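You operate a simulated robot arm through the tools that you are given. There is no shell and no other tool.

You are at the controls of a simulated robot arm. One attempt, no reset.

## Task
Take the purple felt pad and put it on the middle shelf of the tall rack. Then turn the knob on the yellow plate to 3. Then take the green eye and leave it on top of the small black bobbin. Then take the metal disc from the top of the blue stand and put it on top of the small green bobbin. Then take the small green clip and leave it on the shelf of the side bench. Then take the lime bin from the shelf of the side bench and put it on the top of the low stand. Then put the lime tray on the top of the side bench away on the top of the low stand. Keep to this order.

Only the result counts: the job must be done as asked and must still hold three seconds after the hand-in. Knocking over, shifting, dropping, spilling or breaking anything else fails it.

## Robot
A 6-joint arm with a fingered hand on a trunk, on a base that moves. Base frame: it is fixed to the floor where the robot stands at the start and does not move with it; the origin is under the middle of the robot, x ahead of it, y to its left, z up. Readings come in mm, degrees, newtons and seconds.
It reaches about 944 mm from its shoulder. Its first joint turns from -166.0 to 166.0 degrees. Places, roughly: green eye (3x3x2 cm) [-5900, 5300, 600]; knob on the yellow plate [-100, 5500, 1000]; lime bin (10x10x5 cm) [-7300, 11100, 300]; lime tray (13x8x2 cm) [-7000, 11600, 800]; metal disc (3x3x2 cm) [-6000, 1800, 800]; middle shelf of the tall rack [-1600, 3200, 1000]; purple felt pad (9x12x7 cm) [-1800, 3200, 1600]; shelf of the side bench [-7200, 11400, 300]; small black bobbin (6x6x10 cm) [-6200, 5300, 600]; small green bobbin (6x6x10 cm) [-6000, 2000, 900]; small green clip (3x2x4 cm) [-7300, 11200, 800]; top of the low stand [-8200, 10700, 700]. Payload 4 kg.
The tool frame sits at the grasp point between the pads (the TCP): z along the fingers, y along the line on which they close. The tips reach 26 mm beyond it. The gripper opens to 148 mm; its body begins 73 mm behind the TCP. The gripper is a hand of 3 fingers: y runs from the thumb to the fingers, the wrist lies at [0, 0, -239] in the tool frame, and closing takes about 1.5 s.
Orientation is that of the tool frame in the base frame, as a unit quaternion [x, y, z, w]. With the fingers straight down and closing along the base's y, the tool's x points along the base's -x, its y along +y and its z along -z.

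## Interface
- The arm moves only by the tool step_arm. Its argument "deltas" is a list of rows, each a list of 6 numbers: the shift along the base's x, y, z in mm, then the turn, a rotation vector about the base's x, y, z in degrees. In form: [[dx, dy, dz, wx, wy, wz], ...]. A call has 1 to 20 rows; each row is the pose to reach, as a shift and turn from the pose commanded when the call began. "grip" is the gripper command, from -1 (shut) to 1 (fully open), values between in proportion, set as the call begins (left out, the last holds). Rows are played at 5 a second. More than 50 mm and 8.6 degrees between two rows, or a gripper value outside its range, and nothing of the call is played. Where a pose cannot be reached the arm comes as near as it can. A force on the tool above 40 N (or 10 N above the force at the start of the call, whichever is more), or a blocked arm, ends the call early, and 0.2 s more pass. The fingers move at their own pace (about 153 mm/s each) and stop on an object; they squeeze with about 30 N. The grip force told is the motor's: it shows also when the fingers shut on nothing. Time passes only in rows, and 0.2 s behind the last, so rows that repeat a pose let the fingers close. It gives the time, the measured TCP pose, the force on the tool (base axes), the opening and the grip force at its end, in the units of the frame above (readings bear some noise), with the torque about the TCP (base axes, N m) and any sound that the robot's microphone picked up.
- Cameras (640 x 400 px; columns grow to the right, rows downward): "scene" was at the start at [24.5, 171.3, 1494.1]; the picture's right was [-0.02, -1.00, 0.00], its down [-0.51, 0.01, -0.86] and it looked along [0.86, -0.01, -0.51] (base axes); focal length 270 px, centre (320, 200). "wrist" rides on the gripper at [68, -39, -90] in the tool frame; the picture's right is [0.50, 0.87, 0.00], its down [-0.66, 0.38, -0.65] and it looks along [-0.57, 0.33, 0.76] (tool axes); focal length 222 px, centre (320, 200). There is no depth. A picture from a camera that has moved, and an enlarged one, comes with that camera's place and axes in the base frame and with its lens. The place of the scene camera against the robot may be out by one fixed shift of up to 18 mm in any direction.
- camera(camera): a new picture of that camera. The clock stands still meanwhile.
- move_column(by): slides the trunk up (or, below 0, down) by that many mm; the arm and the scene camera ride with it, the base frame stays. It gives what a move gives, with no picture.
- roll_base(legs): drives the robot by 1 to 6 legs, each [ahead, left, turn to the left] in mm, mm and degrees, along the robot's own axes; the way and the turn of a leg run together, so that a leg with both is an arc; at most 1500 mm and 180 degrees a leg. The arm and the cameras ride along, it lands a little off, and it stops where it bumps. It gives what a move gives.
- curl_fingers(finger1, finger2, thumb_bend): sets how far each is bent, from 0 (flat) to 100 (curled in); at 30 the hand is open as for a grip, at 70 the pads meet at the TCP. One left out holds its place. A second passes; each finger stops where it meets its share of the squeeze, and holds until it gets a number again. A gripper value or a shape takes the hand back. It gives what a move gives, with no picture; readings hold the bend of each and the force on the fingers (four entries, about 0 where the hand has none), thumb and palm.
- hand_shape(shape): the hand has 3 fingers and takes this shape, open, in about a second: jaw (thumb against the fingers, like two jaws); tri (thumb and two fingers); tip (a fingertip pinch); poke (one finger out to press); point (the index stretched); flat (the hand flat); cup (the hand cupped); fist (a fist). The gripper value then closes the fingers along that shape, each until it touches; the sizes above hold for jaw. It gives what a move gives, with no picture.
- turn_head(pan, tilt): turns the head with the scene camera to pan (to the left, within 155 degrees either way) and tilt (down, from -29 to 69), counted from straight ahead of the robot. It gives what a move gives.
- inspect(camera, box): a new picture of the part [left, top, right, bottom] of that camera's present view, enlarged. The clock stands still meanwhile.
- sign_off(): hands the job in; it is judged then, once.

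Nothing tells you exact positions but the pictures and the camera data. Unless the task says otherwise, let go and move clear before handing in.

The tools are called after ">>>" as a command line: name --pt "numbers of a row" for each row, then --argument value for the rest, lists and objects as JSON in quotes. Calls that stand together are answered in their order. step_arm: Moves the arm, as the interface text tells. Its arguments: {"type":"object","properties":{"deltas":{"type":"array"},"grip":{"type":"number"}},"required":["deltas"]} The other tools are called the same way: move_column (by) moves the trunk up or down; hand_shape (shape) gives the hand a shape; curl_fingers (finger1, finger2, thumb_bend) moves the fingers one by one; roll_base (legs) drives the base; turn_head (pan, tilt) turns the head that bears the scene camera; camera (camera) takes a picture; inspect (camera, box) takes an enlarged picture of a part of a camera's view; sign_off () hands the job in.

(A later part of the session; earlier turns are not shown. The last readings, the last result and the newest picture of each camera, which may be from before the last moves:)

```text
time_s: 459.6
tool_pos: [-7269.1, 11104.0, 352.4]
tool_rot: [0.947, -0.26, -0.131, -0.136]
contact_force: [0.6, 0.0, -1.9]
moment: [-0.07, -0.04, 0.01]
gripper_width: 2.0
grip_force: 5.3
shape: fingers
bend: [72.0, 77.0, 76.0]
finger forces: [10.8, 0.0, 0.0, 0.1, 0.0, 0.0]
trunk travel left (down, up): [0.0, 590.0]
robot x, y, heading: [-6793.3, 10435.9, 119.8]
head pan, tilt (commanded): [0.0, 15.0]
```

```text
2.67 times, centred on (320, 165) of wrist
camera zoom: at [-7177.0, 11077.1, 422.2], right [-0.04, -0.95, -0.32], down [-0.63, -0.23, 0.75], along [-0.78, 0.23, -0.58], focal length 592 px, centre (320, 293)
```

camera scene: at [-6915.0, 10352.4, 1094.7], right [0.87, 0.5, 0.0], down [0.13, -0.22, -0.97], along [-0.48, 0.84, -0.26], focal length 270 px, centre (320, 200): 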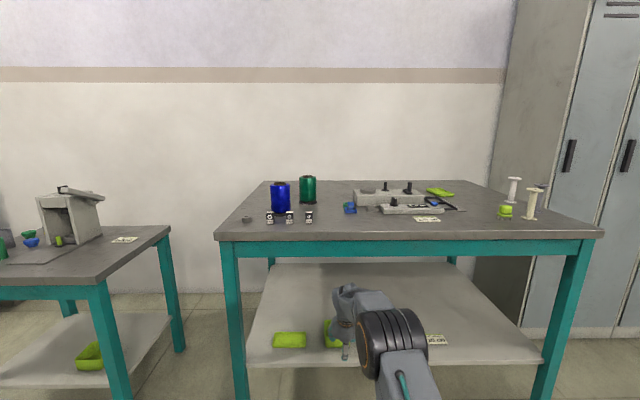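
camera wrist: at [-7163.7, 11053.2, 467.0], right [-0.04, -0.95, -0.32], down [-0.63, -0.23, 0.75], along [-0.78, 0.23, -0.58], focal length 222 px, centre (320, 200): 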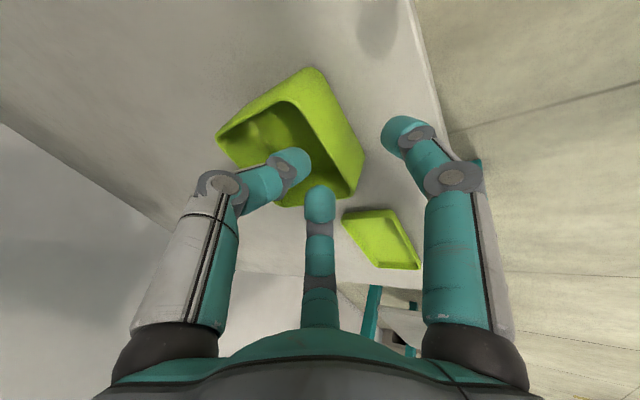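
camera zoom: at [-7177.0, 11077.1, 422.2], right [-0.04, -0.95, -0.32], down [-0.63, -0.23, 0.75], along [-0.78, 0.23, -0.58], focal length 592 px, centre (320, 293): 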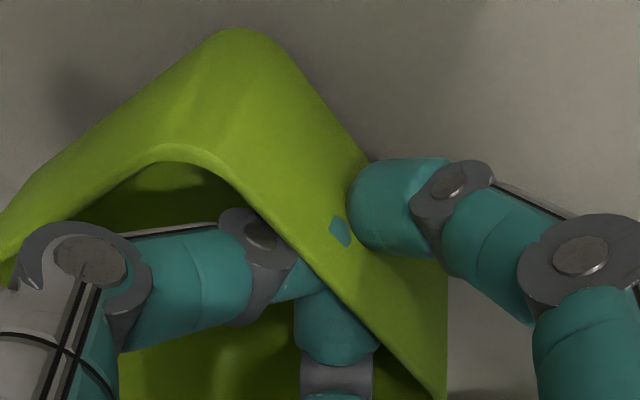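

>>> step_arm --pt "0 0 4 0 0 0" --pt "0 0 8 0 0 0" --pt "0 0 8 0 0 0"

>>> inspect --camera "wrist" --box '[200, 90, 440, 240]'

>>> inspect --camera "scene" --box '[280, 290, 400, 380]'

```text
time_s: 460.4
tool_pos: [-7269.2, 11103.4, 359.7]
tool_rot: [0.947, -0.26, -0.131, -0.135]
contact_force: [0.5, -0.1, -2.2]
moment: [-0.07, -0.09, -0.01]
gripper_width: 1.8
grip_force: 5.6
shape: fingers
bend: [72.0, 77.0, 76.0]
finger forces: [10.8, 0.0, 0.0, 0.1, 0.0, 0.1]
trunk travel left (down, up): [0.0, 590.0]
robot x, y, heading: [-6795.1, 10441.0, 119.5]
head pan, tilt (commanded): [0.0, 15.0]
```

```text
2.67 times, centred on (320, 165) of wrist
camera zoom: at [-7177.2, 11076.7, 429.5], right [-0.04, -0.95, -0.32], down [-0.63, -0.23, 0.75], along [-0.78, 0.23, -0.58], focal length 592 px, centre (320, 293)
```

zoom: 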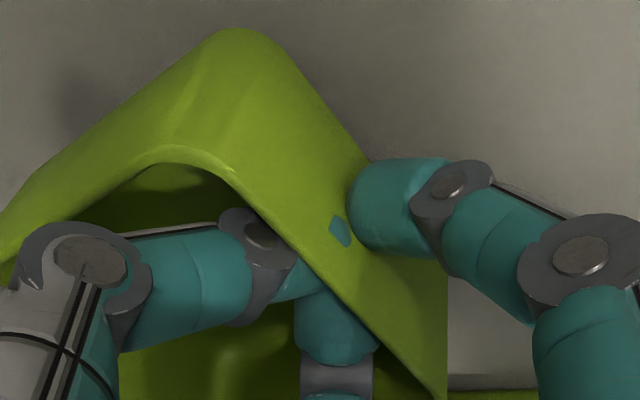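

```text
4.44 times, centred on (340, 335) of scene
camera zoom: at [-6956.7, 10398.7, 1094.7], right [0.87, 0.5, 0.0], down [0.13, -0.22, -0.97], along [-0.48, 0.84, -0.26], focal length 1201 px, centre (231, -400)
```

zoom: 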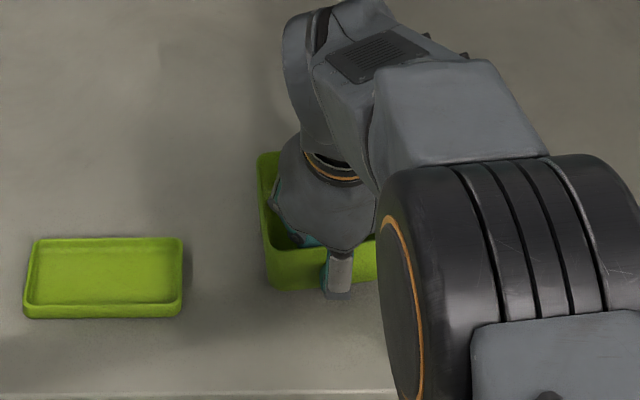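

The bin comes up with the hand (about 2.2 N weight). I lift a bit more and reverse out slowly.

>>> step_arm --pt "0 0 5 0 0 0" --pt "0 0 10 0 0 0" --pt "0 0 14 0 0 0"

>>> inspect --camera "wrist" --box '[140, 60, 460, 260]'

>>> inspect --camera "scene" --box '[260, 270, 420, 380]'

```text
time_s: 461.2
tool_pos: [-7269.8, 11103.8, 373.7]
tool_rot: [0.947, -0.259, -0.131, -0.135]
contact_force: [-0.5, 0.6, -2.2]
moment: [-0.06, -0.04, -0.01]
gripper_width: 1.7
grip_force: 5.8
shape: fingers
bend: [72.0, 77.0, 76.0]
finger forces: [10.9, 0.1, 0.0, 0.1, 0.0, 0.0]
trunk travel left (down, up): [0.0, 590.0]
robot x, y, heading: [-6795.9, 10438.7, 119.7]
head pan, tilt (commanded): [0.0, 15.0]
```

```text
2.00 times, centred on (300, 160) of wrist
camera zoom: at [-7177.9, 11076.8, 443.9], right [-0.04, -0.95, -0.32], down [-0.63, -0.23, 0.75], along [-0.78, 0.23, -0.58], focal length 444 px, centre (360, 280)
```

zoom: 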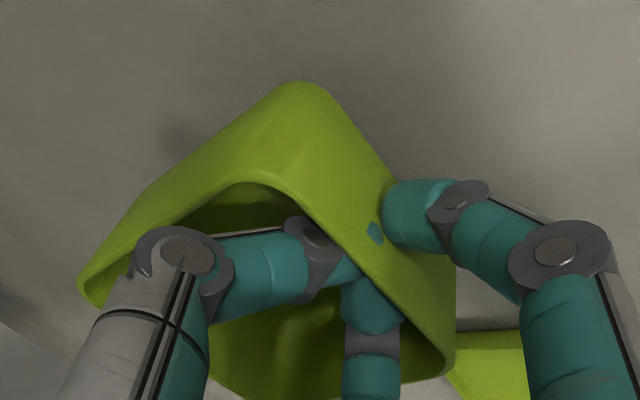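

```text
3.64 times, centred on (340, 325) of scene
camera zoom: at [-6956.7, 10398.7, 1094.6], right [0.87, 0.5, 0.0], down [0.13, -0.22, -0.97], along [-0.48, 0.84, -0.26], focal length 983 px, centre (247, -254)
```

zoom: 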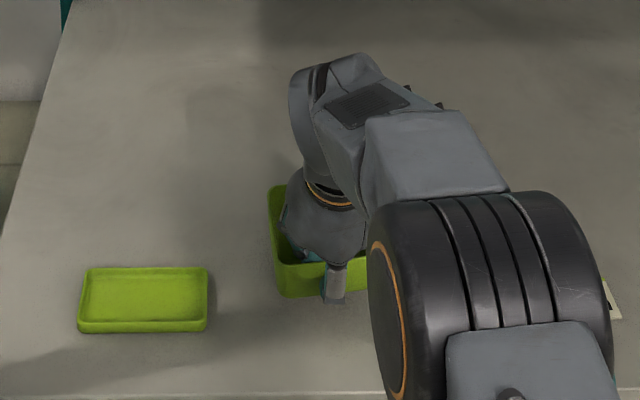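

>>> roll_base --legs '[[-250, 0, 0]]'

>>> camera --camera "scene"

>>> camera --camera "wrist"

```text
time_s: 463.1
tool_pos: [-7148.4, 10888.9, 373.0]
tool_rot: [0.947, -0.26, -0.131, -0.135]
contact_force: [-0.1, -0.3, -2.0]
moment: [-0.06, -0.1, 0.02]
gripper_width: 1.6
grip_force: 5.8
shape: fingers
bend: [72.0, 77.0, 77.0]
finger forces: [10.8, 0.0, 0.0, 0.1, 0.0, 0.0]
trunk travel left (down, up): [0.0, 590.0]
robot x, y, heading: [-6672.0, 10224.7, 120.1]
head pan, tilt (commanded): [0.0, 15.0]
```

```text
taken
camera scene: at [-6834.0, 10184.8, 1094.7], right [0.87, 0.5, 0.0], down [0.13, -0.22, -0.97], along [-0.48, 0.84, -0.26], focal length 270 px, centre (320, 200)
```

scene: 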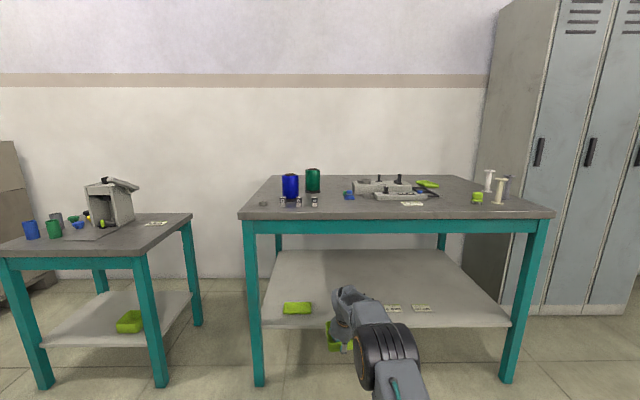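

```text
taken
camera wrist: at [-7056.1, 10862.5, 443.7], right [-0.04, -0.95, -0.32], down [-0.63, -0.23, 0.75], along [-0.78, 0.23, -0.58], focal length 222 px, centre (320, 200)
```

wrist: 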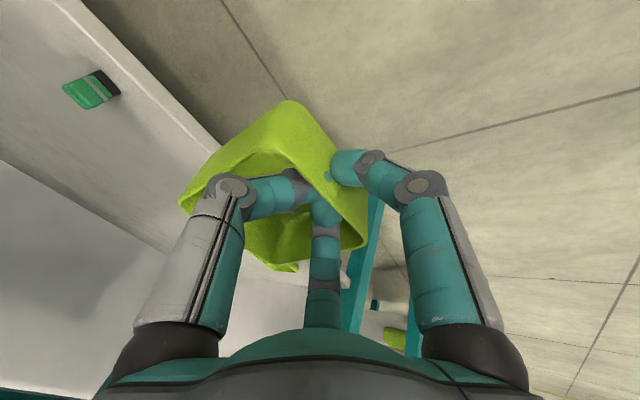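

The bin is out and held; the clip stands upright on the shelf. The low stand's free area is its front right part (e1 13150–13390, e2 −1720 to −1490, z≈643). I back up, raise the trunk, and move left in front of the stand.

>>> roll_base --legs '[[-100, 0, 0]]'

>>> move_column --by 380

>>> roll_base --legs '[[0, 910, 0]]'

>>> turn_head --pan 0 --tilt 30

>>> camera --camera "scene"

>>> camera --camera "wrist"

```text
time_s: 464.2
tool_pos: [-7097.2, 10800.5, 373.3]
tool_rot: [0.947, -0.259, -0.132, -0.135]
contact_force: [0.0, -0.4, -1.7]
moment: [-0.04, -0.06, 0.0]
gripper_width: 1.8
grip_force: 5.6
shape: fingers
bend: [72.0, 77.0, 77.0]
finger forces: [10.8, 0.0, 0.0, 0.0, 0.1, 0.0]
trunk travel left (down, up): [0.0, 590.0]
robot x, y, heading: [-6621.7, 10140.1, 119.8]
head pan, tilt (commanded): [0.0, 15.0]
```

```text
time_s: 467.9
tool_pos: [-7098.6, 10801.6, 753.0]
tool_rot: [0.948, -0.258, -0.131, -0.135]
contact_force: [-0.7, -0.1, -2.0]
moment: [-0.03, -0.11, -0.02]
gripper_width: 1.7
grip_force: 5.0
shape: fingers
bend: [72.0, 77.0, 77.0]
finger forces: [10.6, 0.0, 0.0, 0.1, 0.0, 0.0]
trunk travel left (down, up): [-380.0, 210.0]
robot x, y, heading: [-6620.9, 10137.8, 119.7]
head pan, tilt (commanded): [0.0, 15.0]
```

```text
time_s: 472.7
tool_pos: [-7901.3, 10333.5, 752.9]
tool_rot: [0.948, -0.255, -0.133, -0.135]
contact_force: [-0.7, -0.3, -1.8]
moment: [-0.08, -0.05, 0.02]
gripper_width: 1.6
grip_force: 5.2
shape: fingers
bend: [72.0, 77.0, 77.0]
finger forces: [10.8, 0.1, 0.0, 0.0, 0.0, 0.0]
trunk travel left (down, up): [-380.0, 210.0]
robot x, y, heading: [-7418.6, 9672.9, 120.6]
head pan, tilt (commanded): [0.0, 15.0]
```

```text
time_s: 473.5
tool_pos: [-7901.9, 10333.7, 753.4]
tool_rot: [0.948, -0.256, -0.132, -0.135]
contact_force: [0.3, 0.4, -1.3]
moment: [-0.05, -0.06, 0.04]
gripper_width: 2.0
grip_force: 4.5
shape: fingers
bend: [72.0, 77.0, 77.0]
finger forces: [10.7, 0.0, 0.1, 0.0, 0.0, 0.0]
trunk travel left (down, up): [-380.0, 210.0]
robot x, y, heading: [-7417.2, 9671.0, 120.4]
head pan, tilt (commanded): [0.0, 30.0]
```

```text
taken
camera scene: at [-7580.2, 9629.0, 1450.5], right [0.86, 0.51, 0.0], down [0.25, -0.43, -0.87], along [-0.44, 0.75, -0.5], focal length 270 px, centre (320, 200)
```

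scene: 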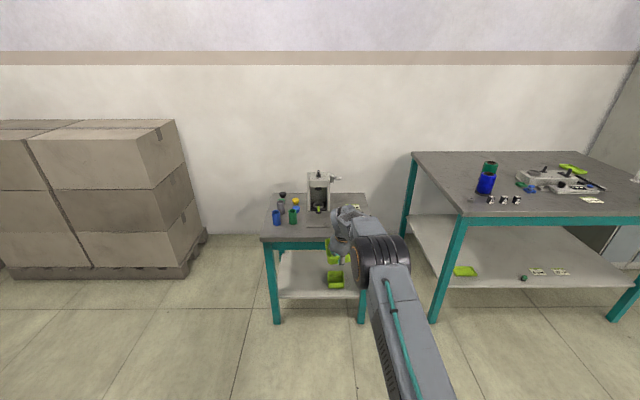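

```text
taken
camera wrist: at [-7809.6, 10307.3, 823.6], right [-0.03, -0.95, -0.32], down [-0.62, -0.23, 0.75], along [-0.78, 0.22, -0.58], focal length 222 px, centre (320, 200)
```

wrist: 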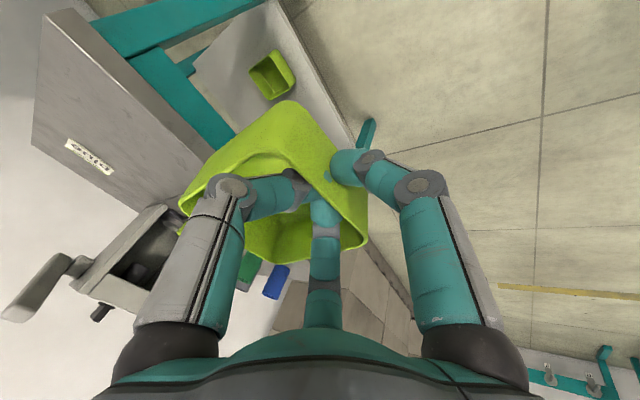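

The clip is visible standing on the bench shelf. I drive forward so that the bin comes over the free right part of the low stand.

>>> roll_base --legs '[[300, -26, -0.5]]'

>>> camera --camera "scene"

>>> camera --camera "wrist"

```text
time_s: 475.5
tool_pos: [-8025.1, 10604.8, 754.5]
tool_rot: [0.948, -0.257, -0.132, -0.134]
contact_force: [0.5, 0.1, -1.7]
moment: [-0.06, -0.03, 0.0]
gripper_width: 1.5
grip_force: 6.0
shape: fingers
bend: [72.0, 77.0, 77.0]
finger forces: [10.7, 0.0, 0.0, 0.0, 0.0, 0.0]
trunk travel left (down, up): [-380.0, 210.0]
robot x, y, heading: [-7544.6, 9945.1, 119.9]
head pan, tilt (commanded): [0.0, 30.0]
```

```text
taken
camera scene: at [-7707.3, 9899.1, 1450.4], right [0.87, 0.5, 0.0], down [0.25, -0.43, -0.87], along [-0.43, 0.75, -0.5], focal length 270 px, centre (320, 200)
```

scene: 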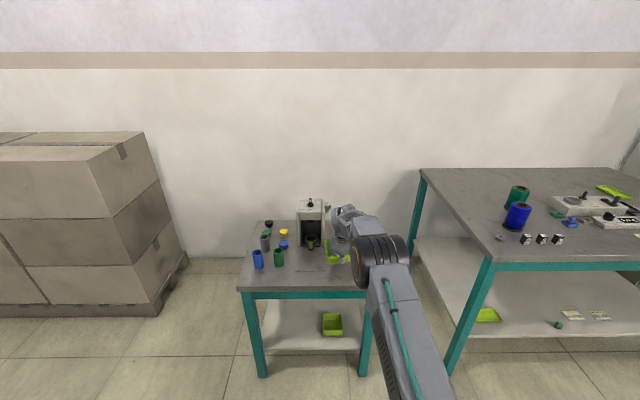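

```text
taken
camera wrist: at [-7933.0, 10578.7, 823.7], right [-0.04, -0.95, -0.32], down [-0.63, -0.23, 0.75], along [-0.78, 0.23, -0.58], focal length 222 px, centre (320, 200)
```

wrist: 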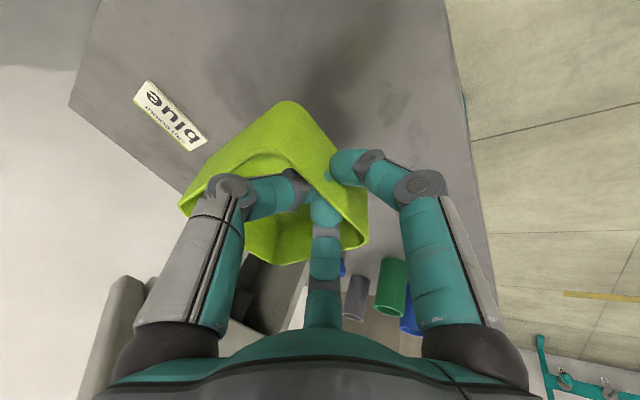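

>>> roll_base --legs '[[92, -14, 0]]'

>>> camera --camera "wrist"

>>> inspect --camera "scene" --box '[230, 180, 430, 310]'

```text
time_s: 476.6
tool_pos: [-8058.5, 10694.9, 753.6]
tool_rot: [0.948, -0.259, -0.131, -0.135]
contact_force: [-0.3, -0.3, -1.6]
moment: [-0.08, -0.07, -0.02]
gripper_width: 1.6
grip_force: 5.0
shape: fingers
bend: [72.0, 77.0, 77.0]
finger forces: [10.4, 0.1, 0.0, 0.0, 0.0, 0.0]
trunk travel left (down, up): [-380.0, 210.0]
robot x, y, heading: [-7581.7, 10033.2, 120.1]
head pan, tilt (commanded): [0.0, 30.0]
```

```text
taken
camera wrist: at [-7966.9, 10668.0, 823.5], right [-0.04, -0.95, -0.32], down [-0.63, -0.23, 0.75], along [-0.78, 0.23, -0.58], focal length 222 px, centre (320, 200)
```

wrist: 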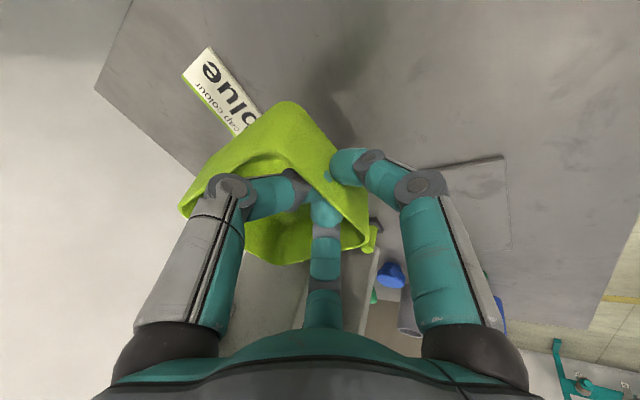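

```text
3.08 times, centred on (330, 245) of scene
camera zoom: at [-7742.3, 9988.0, 1450.4], right [0.87, 0.5, 0.0], down [0.25, -0.43, -0.87], along [-0.43, 0.75, -0.5], focal length 832 px, centre (289, 62)
```

zoom: 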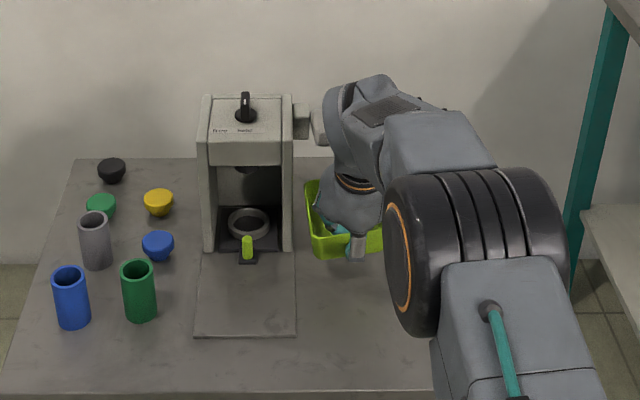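

The bin would land close to the "blue" tag; I move back 33 mm and slightly right, then lower with the trunk.

>>> roll_base --legs '[[-34, -8, 0]]'

>>> move_column --by -50

>>> camera --camera "wrist"

>>> inspect --camera "scene" --box '[230, 160, 430, 290]'

```text
time_s: 477.5
tool_pos: [-8035.0, 10669.2, 752.8]
tool_rot: [0.947, -0.259, -0.132, -0.135]
contact_force: [-0.2, 0.2, -1.9]
moment: [-0.04, -0.08, 0.02]
gripper_width: 1.8
grip_force: 5.8
shape: fingers
bend: [72.0, 77.0, 77.0]
finger forces: [11.1, 0.0, 0.0, 0.0, 0.2, 0.1]
trunk travel left (down, up): [-380.0, 210.0]
robot x, y, heading: [-7556.7, 10005.4, 120.1]
head pan, tilt (commanded): [0.0, 30.0]
```

```text
time_s: 478.4
tool_pos: [-8034.4, 10669.4, 706.7]
tool_rot: [0.947, -0.258, -0.134, -0.136]
contact_force: [3.7, -1.6, 14.2]
moment: [-0.18, -0.08, 0.03]
gripper_width: 0.9
grip_force: 8.0
shape: fingers
bend: [73.0, 80.0, 78.0]
finger forces: [15.6, 0.0, 0.1, 0.0, 0.1, 0.1]
trunk travel left (down, up): [-330.0, 260.0]
robot x, y, heading: [-7558.9, 10010.6, 120.1]
head pan, tilt (commanded): [0.0, 30.0]
```

```text
taken
camera wrist: at [-7942.1, 10642.0, 776.3], right [-0.04, -0.95, -0.32], down [-0.62, -0.23, 0.75], along [-0.78, 0.23, -0.58], focal length 222 px, centre (320, 200)
```

wrist: 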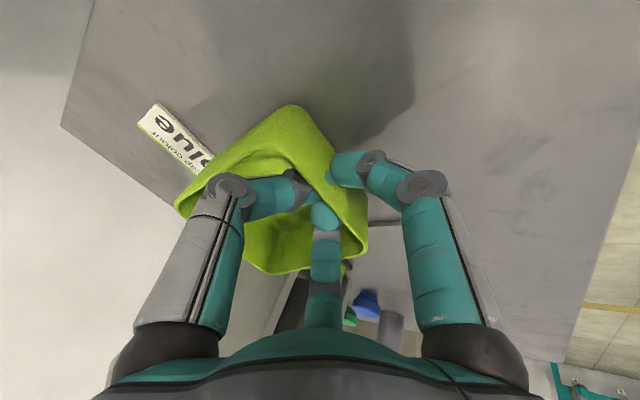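

```text
3.08 times, centred on (330, 225) of scene
camera zoom: at [-7717.0, 9960.8, 1400.8], right [0.87, 0.5, 0.0], down [0.25, -0.43, -0.87], along [-0.43, 0.75, -0.5], focal length 832 px, centre (289, 123)
```

zoom: 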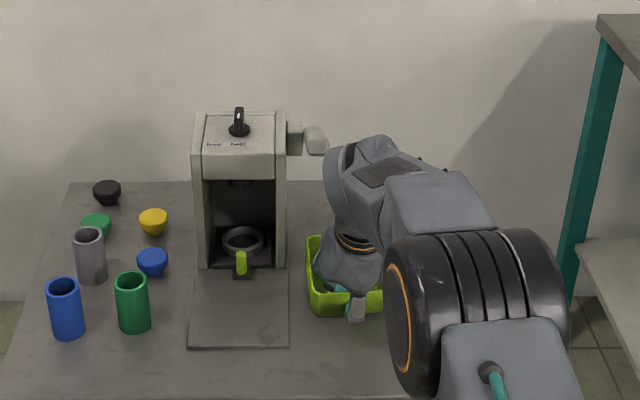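

Contact (14 N). I ease up 3 mm and open finger 1 a little so the bin settles.

>>> move_column --by 3

>>> curl_fingers --finger1 68 --finger2 74 --thumb_bend 74

>>> inspect --camera "scene" --box '[270, 200, 390, 280]'

>>> camera --camera "wrist"

```text
time_s: 478.9
tool_pos: [-8033.1, 10669.1, 706.5]
tool_rot: [0.947, -0.259, -0.132, -0.135]
contact_force: [3.1, 0.1, 8.1]
moment: [-0.14, -0.14, 0.02]
gripper_width: 0.7
grip_force: 6.9
shape: fingers
bend: [73.0, 80.0, 78.0]
finger forces: [14.2, 0.0, 0.1, 0.1, 0.1, 0.1]
trunk travel left (down, up): [-333.0, 257.0]
robot x, y, heading: [-7557.7, 10006.4, 119.8]
head pan, tilt (commanded): [0.0, 30.0]
```

```text
time_s: 479.9
tool_pos: [-8034.9, 10669.9, 706.9]
tool_rot: [0.948, -0.259, -0.131, -0.135]
contact_force: [-1.2, -1.4, 5.1]
moment: [-0.02, 0.0, 0.01]
gripper_width: 3.4
grip_force: 2.9
shape: fingers
bend: [66.0, 73.0, 73.0]
finger forces: [3.3, 0.0, 0.1, 0.1, 1.1, 0.1]
trunk travel left (down, up): [-333.0, 257.0]
robot x, y, heading: [-7557.3, 10005.8, 120.2]
head pan, tilt (commanded): [0.0, 30.0]
```

```text
5.00 times, centred on (330, 240) of scene
camera zoom: at [-7718.1, 9961.8, 1403.5], right [0.87, 0.5, 0.0], down [0.25, -0.43, -0.87], along [-0.43, 0.75, -0.5], focal length 1351 px, centre (270, 0)
```

zoom: 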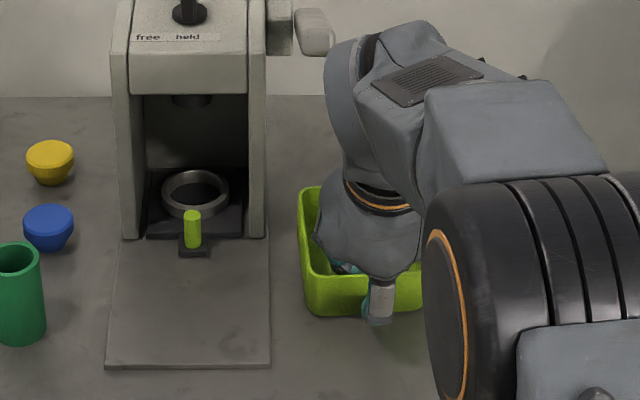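

```text
taken
camera wrist: at [-7942.7, 10642.0, 776.8], right [-0.04, -0.95, -0.32], down [-0.63, -0.23, 0.75], along [-0.78, 0.23, -0.58], focal length 222 px, centre (320, 200)
```

wrist: 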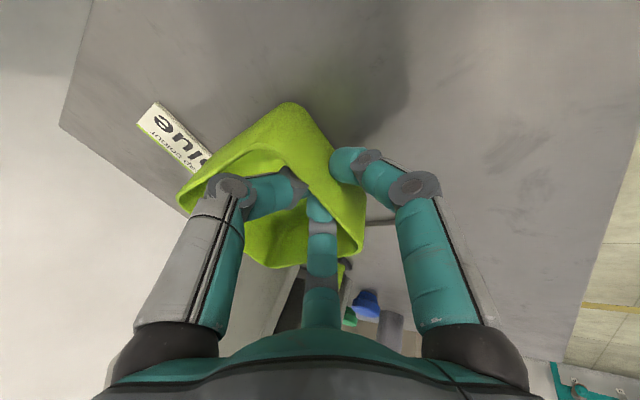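

>>> curl_fingers --finger1 60 --finger2 68 --thumb_bend 68

>>> inspect --camera "scene" --box '[270, 200, 390, 280]'

>>> inspect --camera "wrist" --box '[140, 60, 460, 260]'

```text
time_s: 480.9
tool_pos: [-8034.7, 10668.4, 707.0]
tool_rot: [0.948, -0.258, -0.131, -0.134]
contact_force: [-0.4, 0.3, 0.7]
moment: [0.04, 0.01, -0.01]
gripper_width: 17.8
grip_force: 0.0
shape: fingers
bend: [60.0, 68.0, 68.0]
finger forces: [0.0, 0.0, 0.0, 0.0, 0.1, 0.1]
trunk travel left (down, up): [-333.0, 257.0]
robot x, y, heading: [-7558.6, 10001.6, 119.9]
head pan, tilt (commanded): [0.0, 30.0]
```

```text
5.00 times, centred on (330, 240) of scene
camera zoom: at [-7718.1, 9962.2, 1403.5], right [0.87, 0.5, 0.0], down [0.25, -0.43, -0.87], along [-0.43, 0.75, -0.5], focal length 1351 px, centre (270, 0)
```

zoom: 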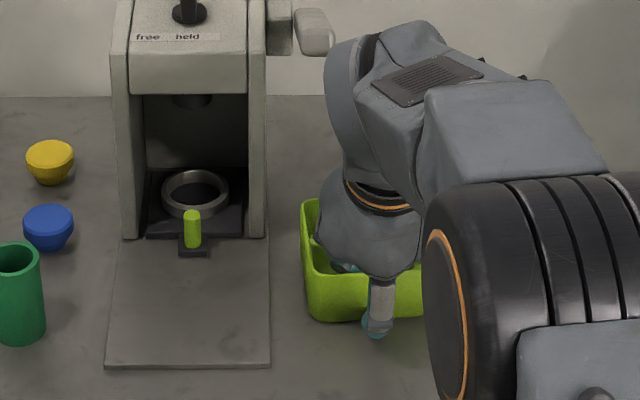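

```text
2.00 times, centred on (300, 160) of wrist
camera zoom: at [-7942.7, 10642.2, 776.6], right [-0.04, -0.95, -0.32], down [-0.63, -0.23, 0.75], along [-0.78, 0.23, -0.58], focal length 444 px, centre (360, 280)
```

zoom: 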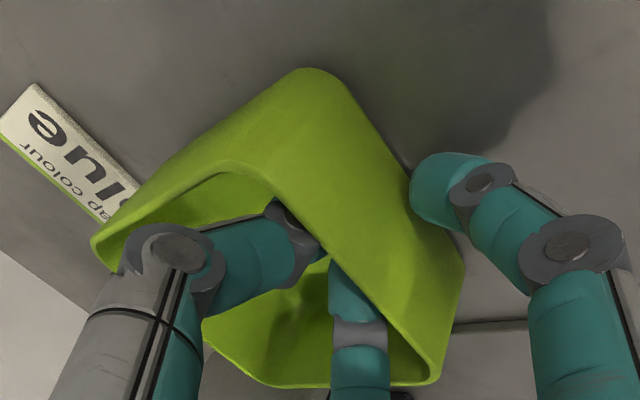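

The bin is released and stands flat. I open finger 1 further and lift the hand straight out.

>>> curl_fingers --finger1 52 --finger2 66 --thumb_bend 66

>>> move_column --by 40

>>> inspect --camera "wrist" --box '[140, 60, 460, 260]'

```text
time_s: 481.9
tool_pos: [-8034.5, 10669.2, 707.0]
tool_rot: [0.947, -0.259, -0.132, -0.135]
contact_force: [-0.8, 0.9, 1.9]
moment: [-0.07, 0.02, -0.05]
gripper_width: 32.9
grip_force: 0.9
shape: fingers
bend: [53.0, 66.0, 66.0]
finger forces: [1.9, 0.1, 0.1, 0.1, 0.0, 0.0]
trunk travel left (down, up): [-333.0, 257.0]
robot x, y, heading: [-7555.0, 10002.3, 119.9]
head pan, tilt (commanded): [0.0, 30.0]
```

```text
time_s: 482.8
tool_pos: [-8034.7, 10669.1, 746.0]
tool_rot: [0.948, -0.258, -0.131, -0.134]
contact_force: [0.5, 0.3, -0.6]
moment: [-0.01, 0.0, 0.02]
gripper_width: 34.4
grip_force: 0.1
shape: fingers
bend: [52.0, 66.0, 66.0]
finger forces: [0.0, 0.0, 0.0, 0.0, 0.0, 0.0]
trunk travel left (down, up): [-373.0, 217.0]
robot x, y, heading: [-7553.9, 10003.1, 120.0]
head pan, tilt (commanded): [0.0, 30.0]
```

```text
2.00 times, centred on (300, 160) of wrist
camera zoom: at [-7942.7, 10642.2, 816.6], right [-0.04, -0.95, -0.32], down [-0.63, -0.23, 0.75], along [-0.78, 0.23, -0.58], focal length 444 px, centre (360, 280)
```

zoom: 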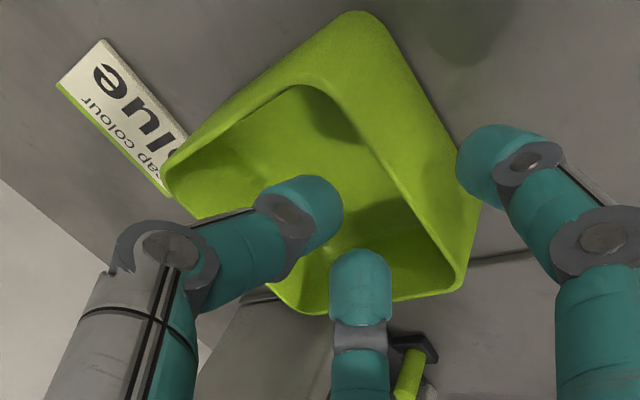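

The bin stands on the low stand and the tag is unmoved. I raise the hand and back away, then go for the lime tray on the bench top.

>>> move_column --by 120

>>> roll_base --legs '[[-450, 0, 0]]'

>>> camera --camera "scene"

>>> inspect --camera "scene" --box '[220, 180, 420, 310]'

```text
time_s: 484.3
tool_pos: [-8034.9, 10668.2, 866.2]
tool_rot: [0.947, -0.259, -0.131, -0.136]
contact_force: [-0.1, 0.0, -0.1]
moment: [0.01, -0.01, 0.03]
gripper_width: 34.4
grip_force: 0.0
shape: fingers
bend: [52.0, 66.0, 66.0]
finger forces: [0.0, 0.0, 0.0, 0.0, 0.0, 0.0]
trunk travel left (down, up): [-493.0, 97.0]
robot x, y, heading: [-7557.5, 10002.7, 120.0]
head pan, tilt (commanded): [0.0, 30.0]
```

```text
time_s: 487.1
tool_pos: [-7805.1, 10268.0, 867.1]
tool_rot: [0.948, -0.258, -0.131, -0.135]
contact_force: [-0.4, 0.1, 0.5]
moment: [0.02, 0.02, 0.04]
gripper_width: 34.7
grip_force: 0.1
shape: fingers
bend: [52.0, 66.0, 66.0]
finger forces: [0.1, 0.1, 0.0, 0.1, 0.0, 0.0]
trunk travel left (down, up): [-493.0, 97.0]
robot x, y, heading: [-7327.4, 9603.2, 120.0]
head pan, tilt (commanded): [0.0, 30.0]
```

```text
taken
camera scene: at [-7487.3, 9562.2, 1563.5], right [0.87, 0.5, 0.0], down [0.25, -0.43, -0.87], along [-0.43, 0.75, -0.5], focal length 270 px, centre (320, 200)
```

scene: 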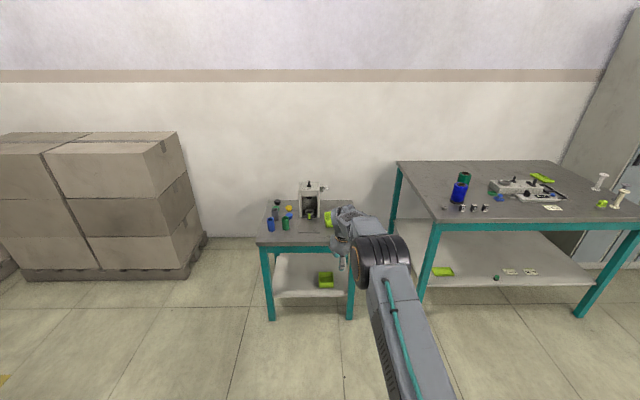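

```text
3.08 times, centred on (320, 245) of scene
camera zoom: at [-7487.3, 9562.2, 1563.5], right [0.87, 0.5, 0.0], down [0.25, -0.43, -0.87], along [-0.43, 0.75, -0.5], focal length 832 px, centre (320, 62)
```

zoom: 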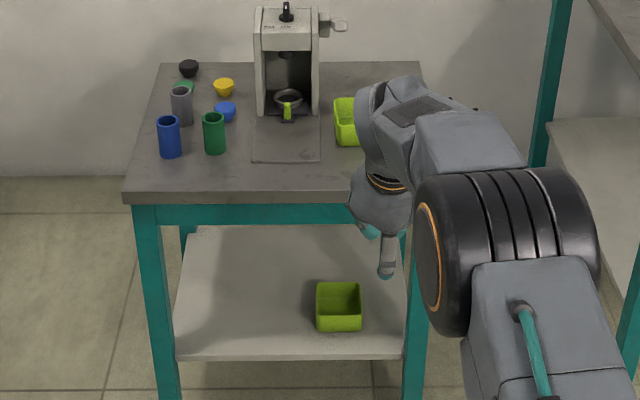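

The bin is in place. Next the lime tray, lying lengthwise on the bench top around (-7026, 11647). I move right along the bench with the hand kept well back, then look.

>>> roll_base --legs '[[0, -1360, 0]]'

>>> move_column --by 70

>>> roll_base --legs '[[480, 0, 0]]'

>>> turn_head --pan 15 --tilt 35

>>> camera --camera "scene"

>>> camera --camera "wrist"

```text
time_s: 493.8
tool_pos: [-6610.0, 10932.4, 865.4]
tool_rot: [0.943, -0.276, -0.13, -0.137]
contact_force: [-0.6, 0.1, -0.6]
moment: [-0.01, 0.02, -0.01]
gripper_width: 34.4
grip_force: 0.1
shape: fingers
bend: [52.0, 66.0, 66.0]
finger forces: [0.1, 0.1, 0.0, 0.0, 0.0, 0.1]
trunk travel left (down, up): [-493.0, 97.0]
robot x, y, heading: [-6154.4, 10255.7, 117.9]
head pan, tilt (commanded): [0.0, 30.0]
```

```text
time_s: 494.8
tool_pos: [-6609.7, 10932.0, 936.7]
tool_rot: [0.943, -0.275, -0.129, -0.137]
contact_force: [0.7, -0.2, 0.3]
moment: [-0.01, 0.0, -0.02]
gripper_width: 34.8
grip_force: 0.0
shape: fingers
bend: [52.0, 66.0, 66.0]
finger forces: [0.0, 0.1, 0.1, 0.0, 0.1, 0.0]
trunk travel left (down, up): [-563.0, 27.0]
robot x, y, heading: [-6155.8, 10251.8, 118.0]
head pan, tilt (commanded): [0.0, 30.0]
```

```text
time_s: 497.7
tool_pos: [-6832.5, 11360.9, 936.2]
tool_rot: [0.943, -0.276, -0.129, -0.137]
contact_force: [-0.7, 0.1, -0.5]
moment: [-0.02, -0.04, -0.01]
gripper_width: 34.4
grip_force: 0.1
shape: fingers
bend: [52.0, 66.0, 66.0]
finger forces: [0.0, 0.0, 0.0, 0.1, 0.0, 0.0]
trunk travel left (down, up): [-563.0, 27.0]
robot x, y, heading: [-6382.2, 10679.6, 117.6]
head pan, tilt (commanded): [0.0, 30.0]
```

```text
time_s: 498.5
tool_pos: [-6833.7, 11362.0, 936.7]
tool_rot: [0.942, -0.277, -0.129, -0.137]
contact_force: [-0.1, -0.3, 0.7]
moment: [0.01, 0.0, 0.0]
gripper_width: 34.6
grip_force: 0.0
shape: fingers
bend: [52.0, 66.0, 66.0]
finger forces: [0.1, 0.0, 0.0, 0.0, 0.0, 0.1]
trunk travel left (down, up): [-563.0, 27.0]
robot x, y, heading: [-6383.2, 10679.8, 117.8]
head pan, tilt (commanded): [15.0, 35.0]
```

```text
taken
camera scene: at [-6562.4, 10627.5, 1625.7], right [0.73, 0.68, 0.0], down [0.39, -0.42, -0.82], along [-0.56, 0.6, -0.57], focal length 270 px, centre (320, 200)
```

scene: 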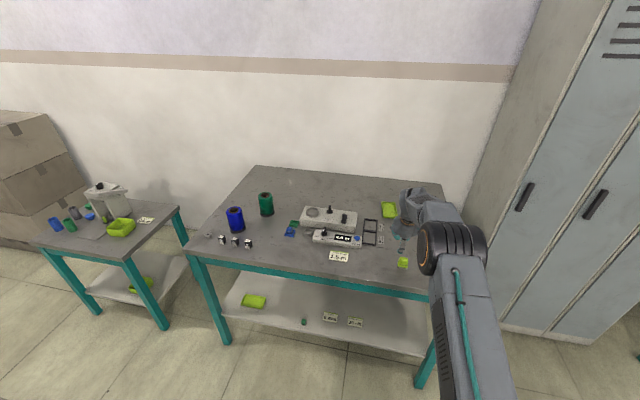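

```text
taken
camera wrist: at [-6742.1, 11331.3, 1006.7], right [-0.08, -0.94, -0.32], down [-0.63, -0.2, 0.75], along [-0.77, 0.26, -0.58], focal length 222 px, centre (320, 200)
```

wrist: 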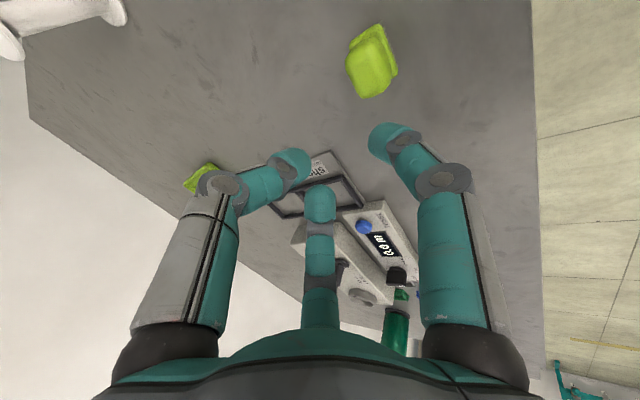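

>>> inspect --camera "scene" --box '[340, 180, 440, 280]'

>>> turn_head --pan 5 --tilt 35

>>> inspect --camera "scene" --box '[260, 150, 440, 290]'

```text
4.00 times, centred on (390, 230) of scene
camera zoom: at [-6562.4, 10627.5, 1625.7], right [0.73, 0.68, 0.0], down [0.39, -0.42, -0.82], along [-0.56, 0.6, -0.57], focal length 1081 px, centre (40, 80)
```

zoom: 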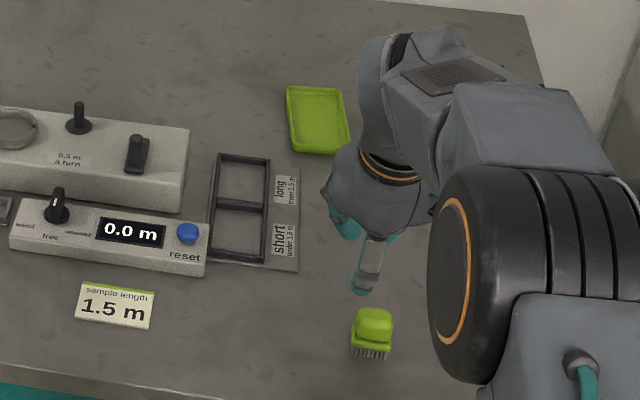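

```text
time_s: 499.2
tool_pos: [-6834.0, 11361.9, 935.7]
tool_rot: [0.942, -0.277, -0.128, -0.138]
contact_force: [0.6, 0.7, 0.4]
moment: [0.01, -0.02, -0.03]
gripper_width: 34.6
grip_force: 0.1
shape: fingers
bend: [52.0, 66.0, 66.0]
finger forces: [0.1, 0.0, 0.1, 0.0, 0.1, 0.0]
trunk travel left (down, up): [-563.0, 27.0]
robot x, y, heading: [-6380.2, 10679.7, 117.7]
head pan, tilt (commanded): [5.0, 35.0]
```

```text
2.86 times, centred on (350, 220) of scene
camera zoom: at [-6550.3, 10636.8, 1625.7], right [0.84, 0.54, 0.0], down [0.31, -0.48, -0.82], along [-0.44, 0.69, -0.57], focal length 772 px, centre (234, 143)
```

zoom: 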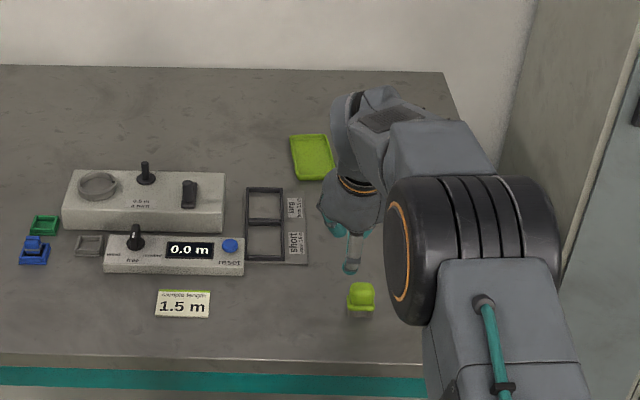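

The tray lies with its short front wall at about (e1 13524, e2 −247); only a lime-topped brush and a board are nearby. For its low wall the hand should be nearly upright: I retract slightly and reduce the tilt to about 10°, then square the base.

>>> step_arm --pt "7 -14 0 -3.4 -1.9 0" --pt "13 -26 0 -6.8 -3.9 0" --pt "19 -37 0 -10.1 -5.8 0"

>>> roll_base --legs '[[0, 0, 2.2]]'

```text
time_s: 500.0
tool_pos: [-6813.7, 11323.7, 937.5]
tool_rot: [0.956, -0.279, -0.056, -0.067]
contact_force: [0.3, -0.3, -0.7]
moment: [-0.03, 0.0, 0.03]
gripper_width: 34.8
grip_force: 0.0
shape: fingers
bend: [52.0, 66.0, 66.0]
finger forces: [0.1, 0.1, 0.1, 0.0, 0.0, 0.1]
trunk travel left (down, up): [-563.0, 27.0]
robot x, y, heading: [-6380.2, 10677.1, 117.6]
head pan, tilt (commanded): [5.0, 35.0]
```

```text
time_s: 500.8
tool_pos: [-6840.0, 11307.5, 937.2]
tool_rot: [0.961, -0.261, -0.057, -0.067]
contact_force: [0.0, 0.5, -0.5]
moment: [-0.01, 0.01, -0.02]
gripper_width: 34.4
grip_force: 0.0
shape: fingers
bend: [52.0, 66.0, 66.0]
finger forces: [0.0, 0.0, 0.0, 0.1, 0.0, 0.0]
trunk travel left (down, up): [-563.0, 27.0]
robot x, y, heading: [-6382.2, 10678.3, 119.9]
head pan, tilt (commanded): [5.0, 35.0]
```

>>> roll_base --legs '[[295, -22, 0]]'

>>> camera --camera "wrist"

>>> camera --camera "scene"

```text
time_s: 502.8
tool_pos: [-6974.6, 11572.3, 937.0]
tool_rot: [0.962, -0.257, -0.058, -0.065]
contact_force: [-0.7, 0.3, 0.5]
moment: [0.03, 0.02, 0.0]
gripper_width: 34.6
grip_force: 0.1
shape: fingers
bend: [52.0, 66.0, 66.0]
finger forces: [0.1, 0.0, 0.1, 0.0, 0.0, 0.0]
trunk travel left (down, up): [-563.0, 27.0]
robot x, y, heading: [-6516.4, 10946.3, 120.5]
head pan, tilt (commanded): [5.0, 35.0]
```

```text
taken
camera wrist: at [-6891.8, 11560.0, 1019.9], right [-0.01, -0.99, -0.16], down [-0.7, -0.11, 0.7], along [-0.71, 0.11, -0.69], focal length 222 px, centre (320, 200)
```

wrist: 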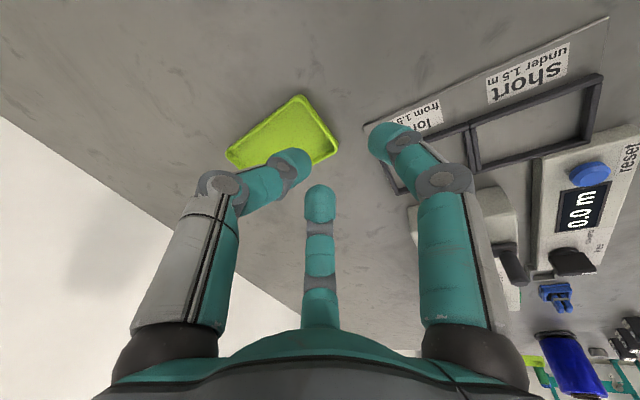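

```text
taken
camera scene: at [-6679.0, 10898.8, 1625.7], right [0.81, 0.58, 0.0], down [0.33, -0.47, -0.82], along [-0.47, 0.67, -0.57], focal length 270 px, centre (320, 200)
```

scene: 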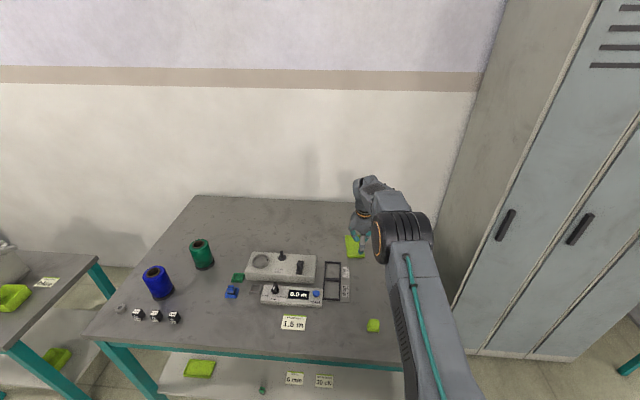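

>>> inspect --camera "wrist" --box '[200, 70, 400, 195]'

```text
3.20 times, centred on (300, 132) of wrist
camera zoom: at [-6891.8, 11560.0, 1019.9], right [-0.01, -0.99, -0.16], down [-0.7, -0.11, 0.7], along [-0.71, 0.11, -0.69], focal length 711 px, centre (384, 416)
```

zoom: 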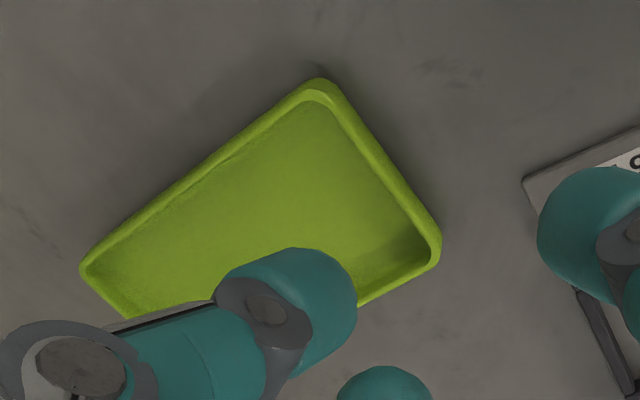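

I refine: the tray's front wall centre is at (e1 13532, e2 −256). I nudge the base forward and lower with the trunk to just above the tray.

>>> roll_base --legs '[[22, 3, 0]]'

>>> move_column --by -72

>>> inspect --camera "wrist" --box '[200, 70, 440, 220]'

>>> inspect --camera "scene" --box '[320, 180, 420, 280]'

```text
time_s: 503.6
tool_pos: [-6990.6, 11590.0, 936.8]
tool_rot: [0.962, -0.257, -0.058, -0.065]
contact_force: [1.4, -0.1, -0.1]
moment: [-0.02, -0.01, -0.03]
gripper_width: 34.7
grip_force: 0.2
shape: fingers
bend: [52.0, 66.0, 66.0]
finger forces: [0.0, 0.0, 0.0, 0.0, 0.0, 0.0]
trunk travel left (down, up): [-563.0, 27.0]
robot x, y, heading: [-6525.8, 10966.2, 120.1]
head pan, tilt (commanded): [5.0, 35.0]
```

```text
time_s: 504.7
tool_pos: [-6988.0, 11590.2, 864.4]
tool_rot: [0.962, -0.258, -0.057, -0.066]
contact_force: [0.8, 0.7, -1.2]
moment: [-0.01, 0.01, -0.02]
gripper_width: 34.7
grip_force: 0.1
shape: fingers
bend: [52.0, 66.0, 66.0]
finger forces: [0.0, 0.0, 0.0, 0.0, 0.0, 0.0]
trunk travel left (down, up): [-491.0, 99.0]
robot x, y, heading: [-6525.4, 10965.9, 120.5]
head pan, tilt (commanded): [5.0, 35.0]
```

```text
2.67 times, centred on (320, 145) of wrist
camera zoom: at [-6905.3, 11576.8, 948.1], right [0.0, -0.99, -0.16], down [-0.7, -0.11, 0.7], along [-0.71, 0.11, -0.69], focal length 592 px, centre (320, 347)
```

zoom: 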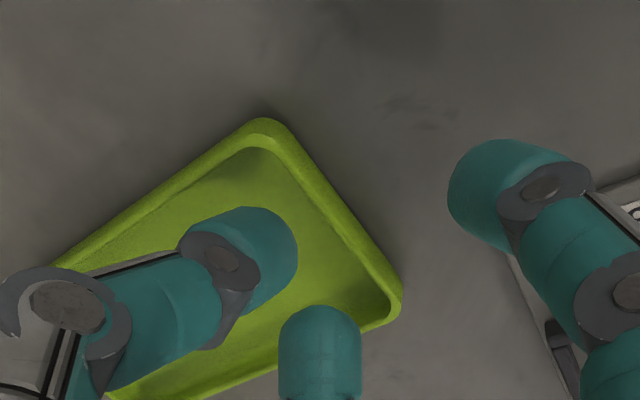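

```text
4.00 times, centred on (370, 230) of scene
camera zoom: at [-6692.3, 10915.6, 1553.7], right [0.81, 0.58, 0.0], down [0.33, -0.47, -0.82], along [-0.48, 0.67, -0.57], focal length 1081 px, centre (120, 80)
```

zoom: 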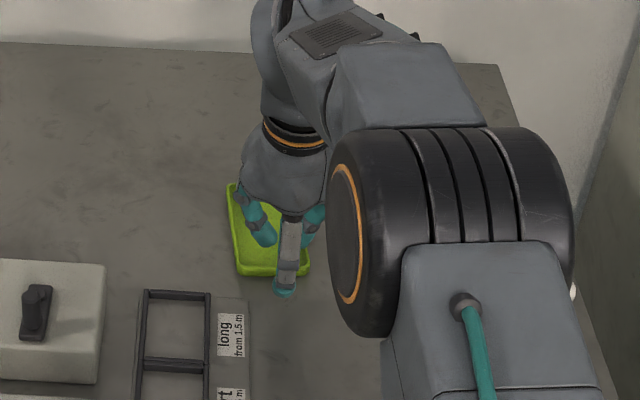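

>>> curl_fingers --finger1 52 --finger2 68 --thumb_bend 68

>>> step_arm --pt "-4 3.5 0 0 0 0" --pt "-8 6.9 0 0 0 0"

>>> inspect --camera "wrist" --box '[200, 70, 440, 220]'

```text
time_s: 505.7
tool_pos: [-6989.3, 11589.0, 864.0]
tool_rot: [0.962, -0.257, -0.057, -0.066]
contact_force: [0.4, 0.8, 0.4]
moment: [-0.01, 0.02, 0.0]
gripper_width: 32.6
grip_force: 0.0
shape: fingers
bend: [52.0, 68.0, 68.0]
finger forces: [0.1, 0.0, 0.1, 0.0, 0.1, 0.1]
trunk travel left (down, up): [-491.0, 99.0]
robot x, y, heading: [-6528.2, 10967.2, 120.5]
head pan, tilt (commanded): [5.0, 35.0]
```

```text
time_s: 506.3
tool_pos: [-6997.0, 11597.7, 864.6]
tool_rot: [0.963, -0.257, -0.058, -0.066]
contact_force: [-0.2, 1.0, -0.2]
moment: [0.02, -0.01, 0.01]
gripper_width: 32.7
grip_force: 0.2
shape: fingers
bend: [52.0, 68.0, 68.0]
finger forces: [0.0, 0.0, 0.1, 0.1, 0.0, 0.0]
trunk travel left (down, up): [-491.0, 99.0]
robot x, y, heading: [-6530.5, 10970.2, 120.4]
head pan, tilt (commanded): [5.0, 35.0]
```

```text
2.67 times, centred on (320, 145) of wrist
camera zoom: at [-6913.6, 11583.7, 948.2], right [-0.01, -0.99, -0.16], down [-0.7, -0.11, 0.7], along [-0.71, 0.11, -0.69], focal length 592 px, centre (320, 347)
```

zoom: 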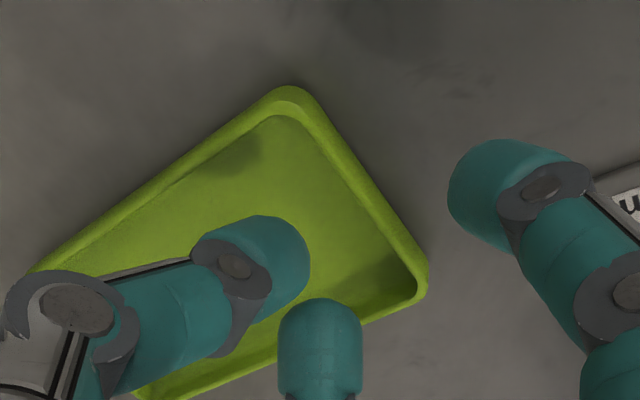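

>>> move_column --by -20

>>> inspect --camera "wrist" --box '[200, 70, 440, 220]'

>>> inspect --camera "scene" --box '[320, 180, 420, 280]'

```text
time_s: 507.0
tool_pos: [-6995.9, 11597.1, 844.9]
tool_rot: [0.963, -0.257, -0.057, -0.066]
contact_force: [-0.7, 0.4, -1.1]
moment: [0.04, 0.0, -0.02]
gripper_width: 32.5
grip_force: 0.0
shape: fingers
bend: [52.0, 68.0, 68.0]
finger forces: [0.0, 0.1, 0.0, 0.1, 0.0, 0.0]
trunk travel left (down, up): [-471.0, 119.0]
robot x, y, heading: [-6530.9, 10965.0, 120.6]
head pan, tilt (commanded): [5.0, 35.0]
```

```text
2.67 times, centred on (320, 145) of wrist
camera zoom: at [-6913.4, 11583.7, 928.2], right [0.0, -0.99, -0.16], down [-0.7, -0.11, 0.7], along [-0.71, 0.11, -0.69], focal length 592 px, centre (320, 347)
```

zoom: 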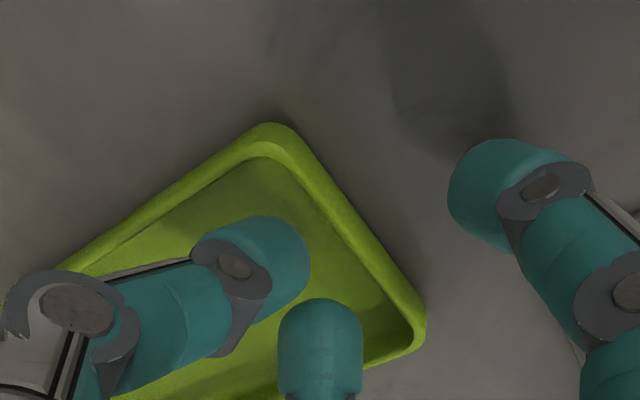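

```text
4.00 times, centred on (370, 230) of scene
camera zoom: at [-6692.3, 10915.6, 1533.6], right [0.81, 0.58, 0.0], down [0.33, -0.47, -0.82], along [-0.48, 0.67, -0.57], focal length 1081 px, centre (120, 80)
```

zoom: 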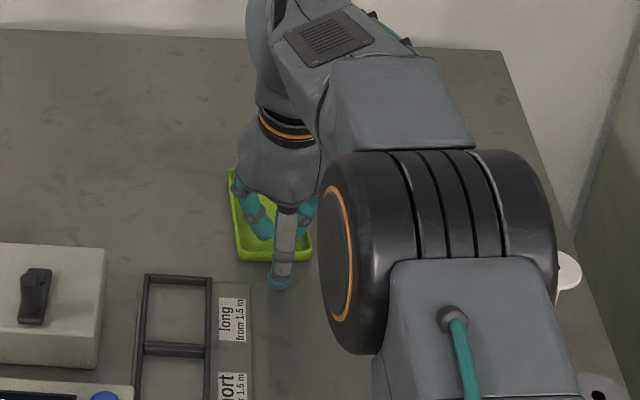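

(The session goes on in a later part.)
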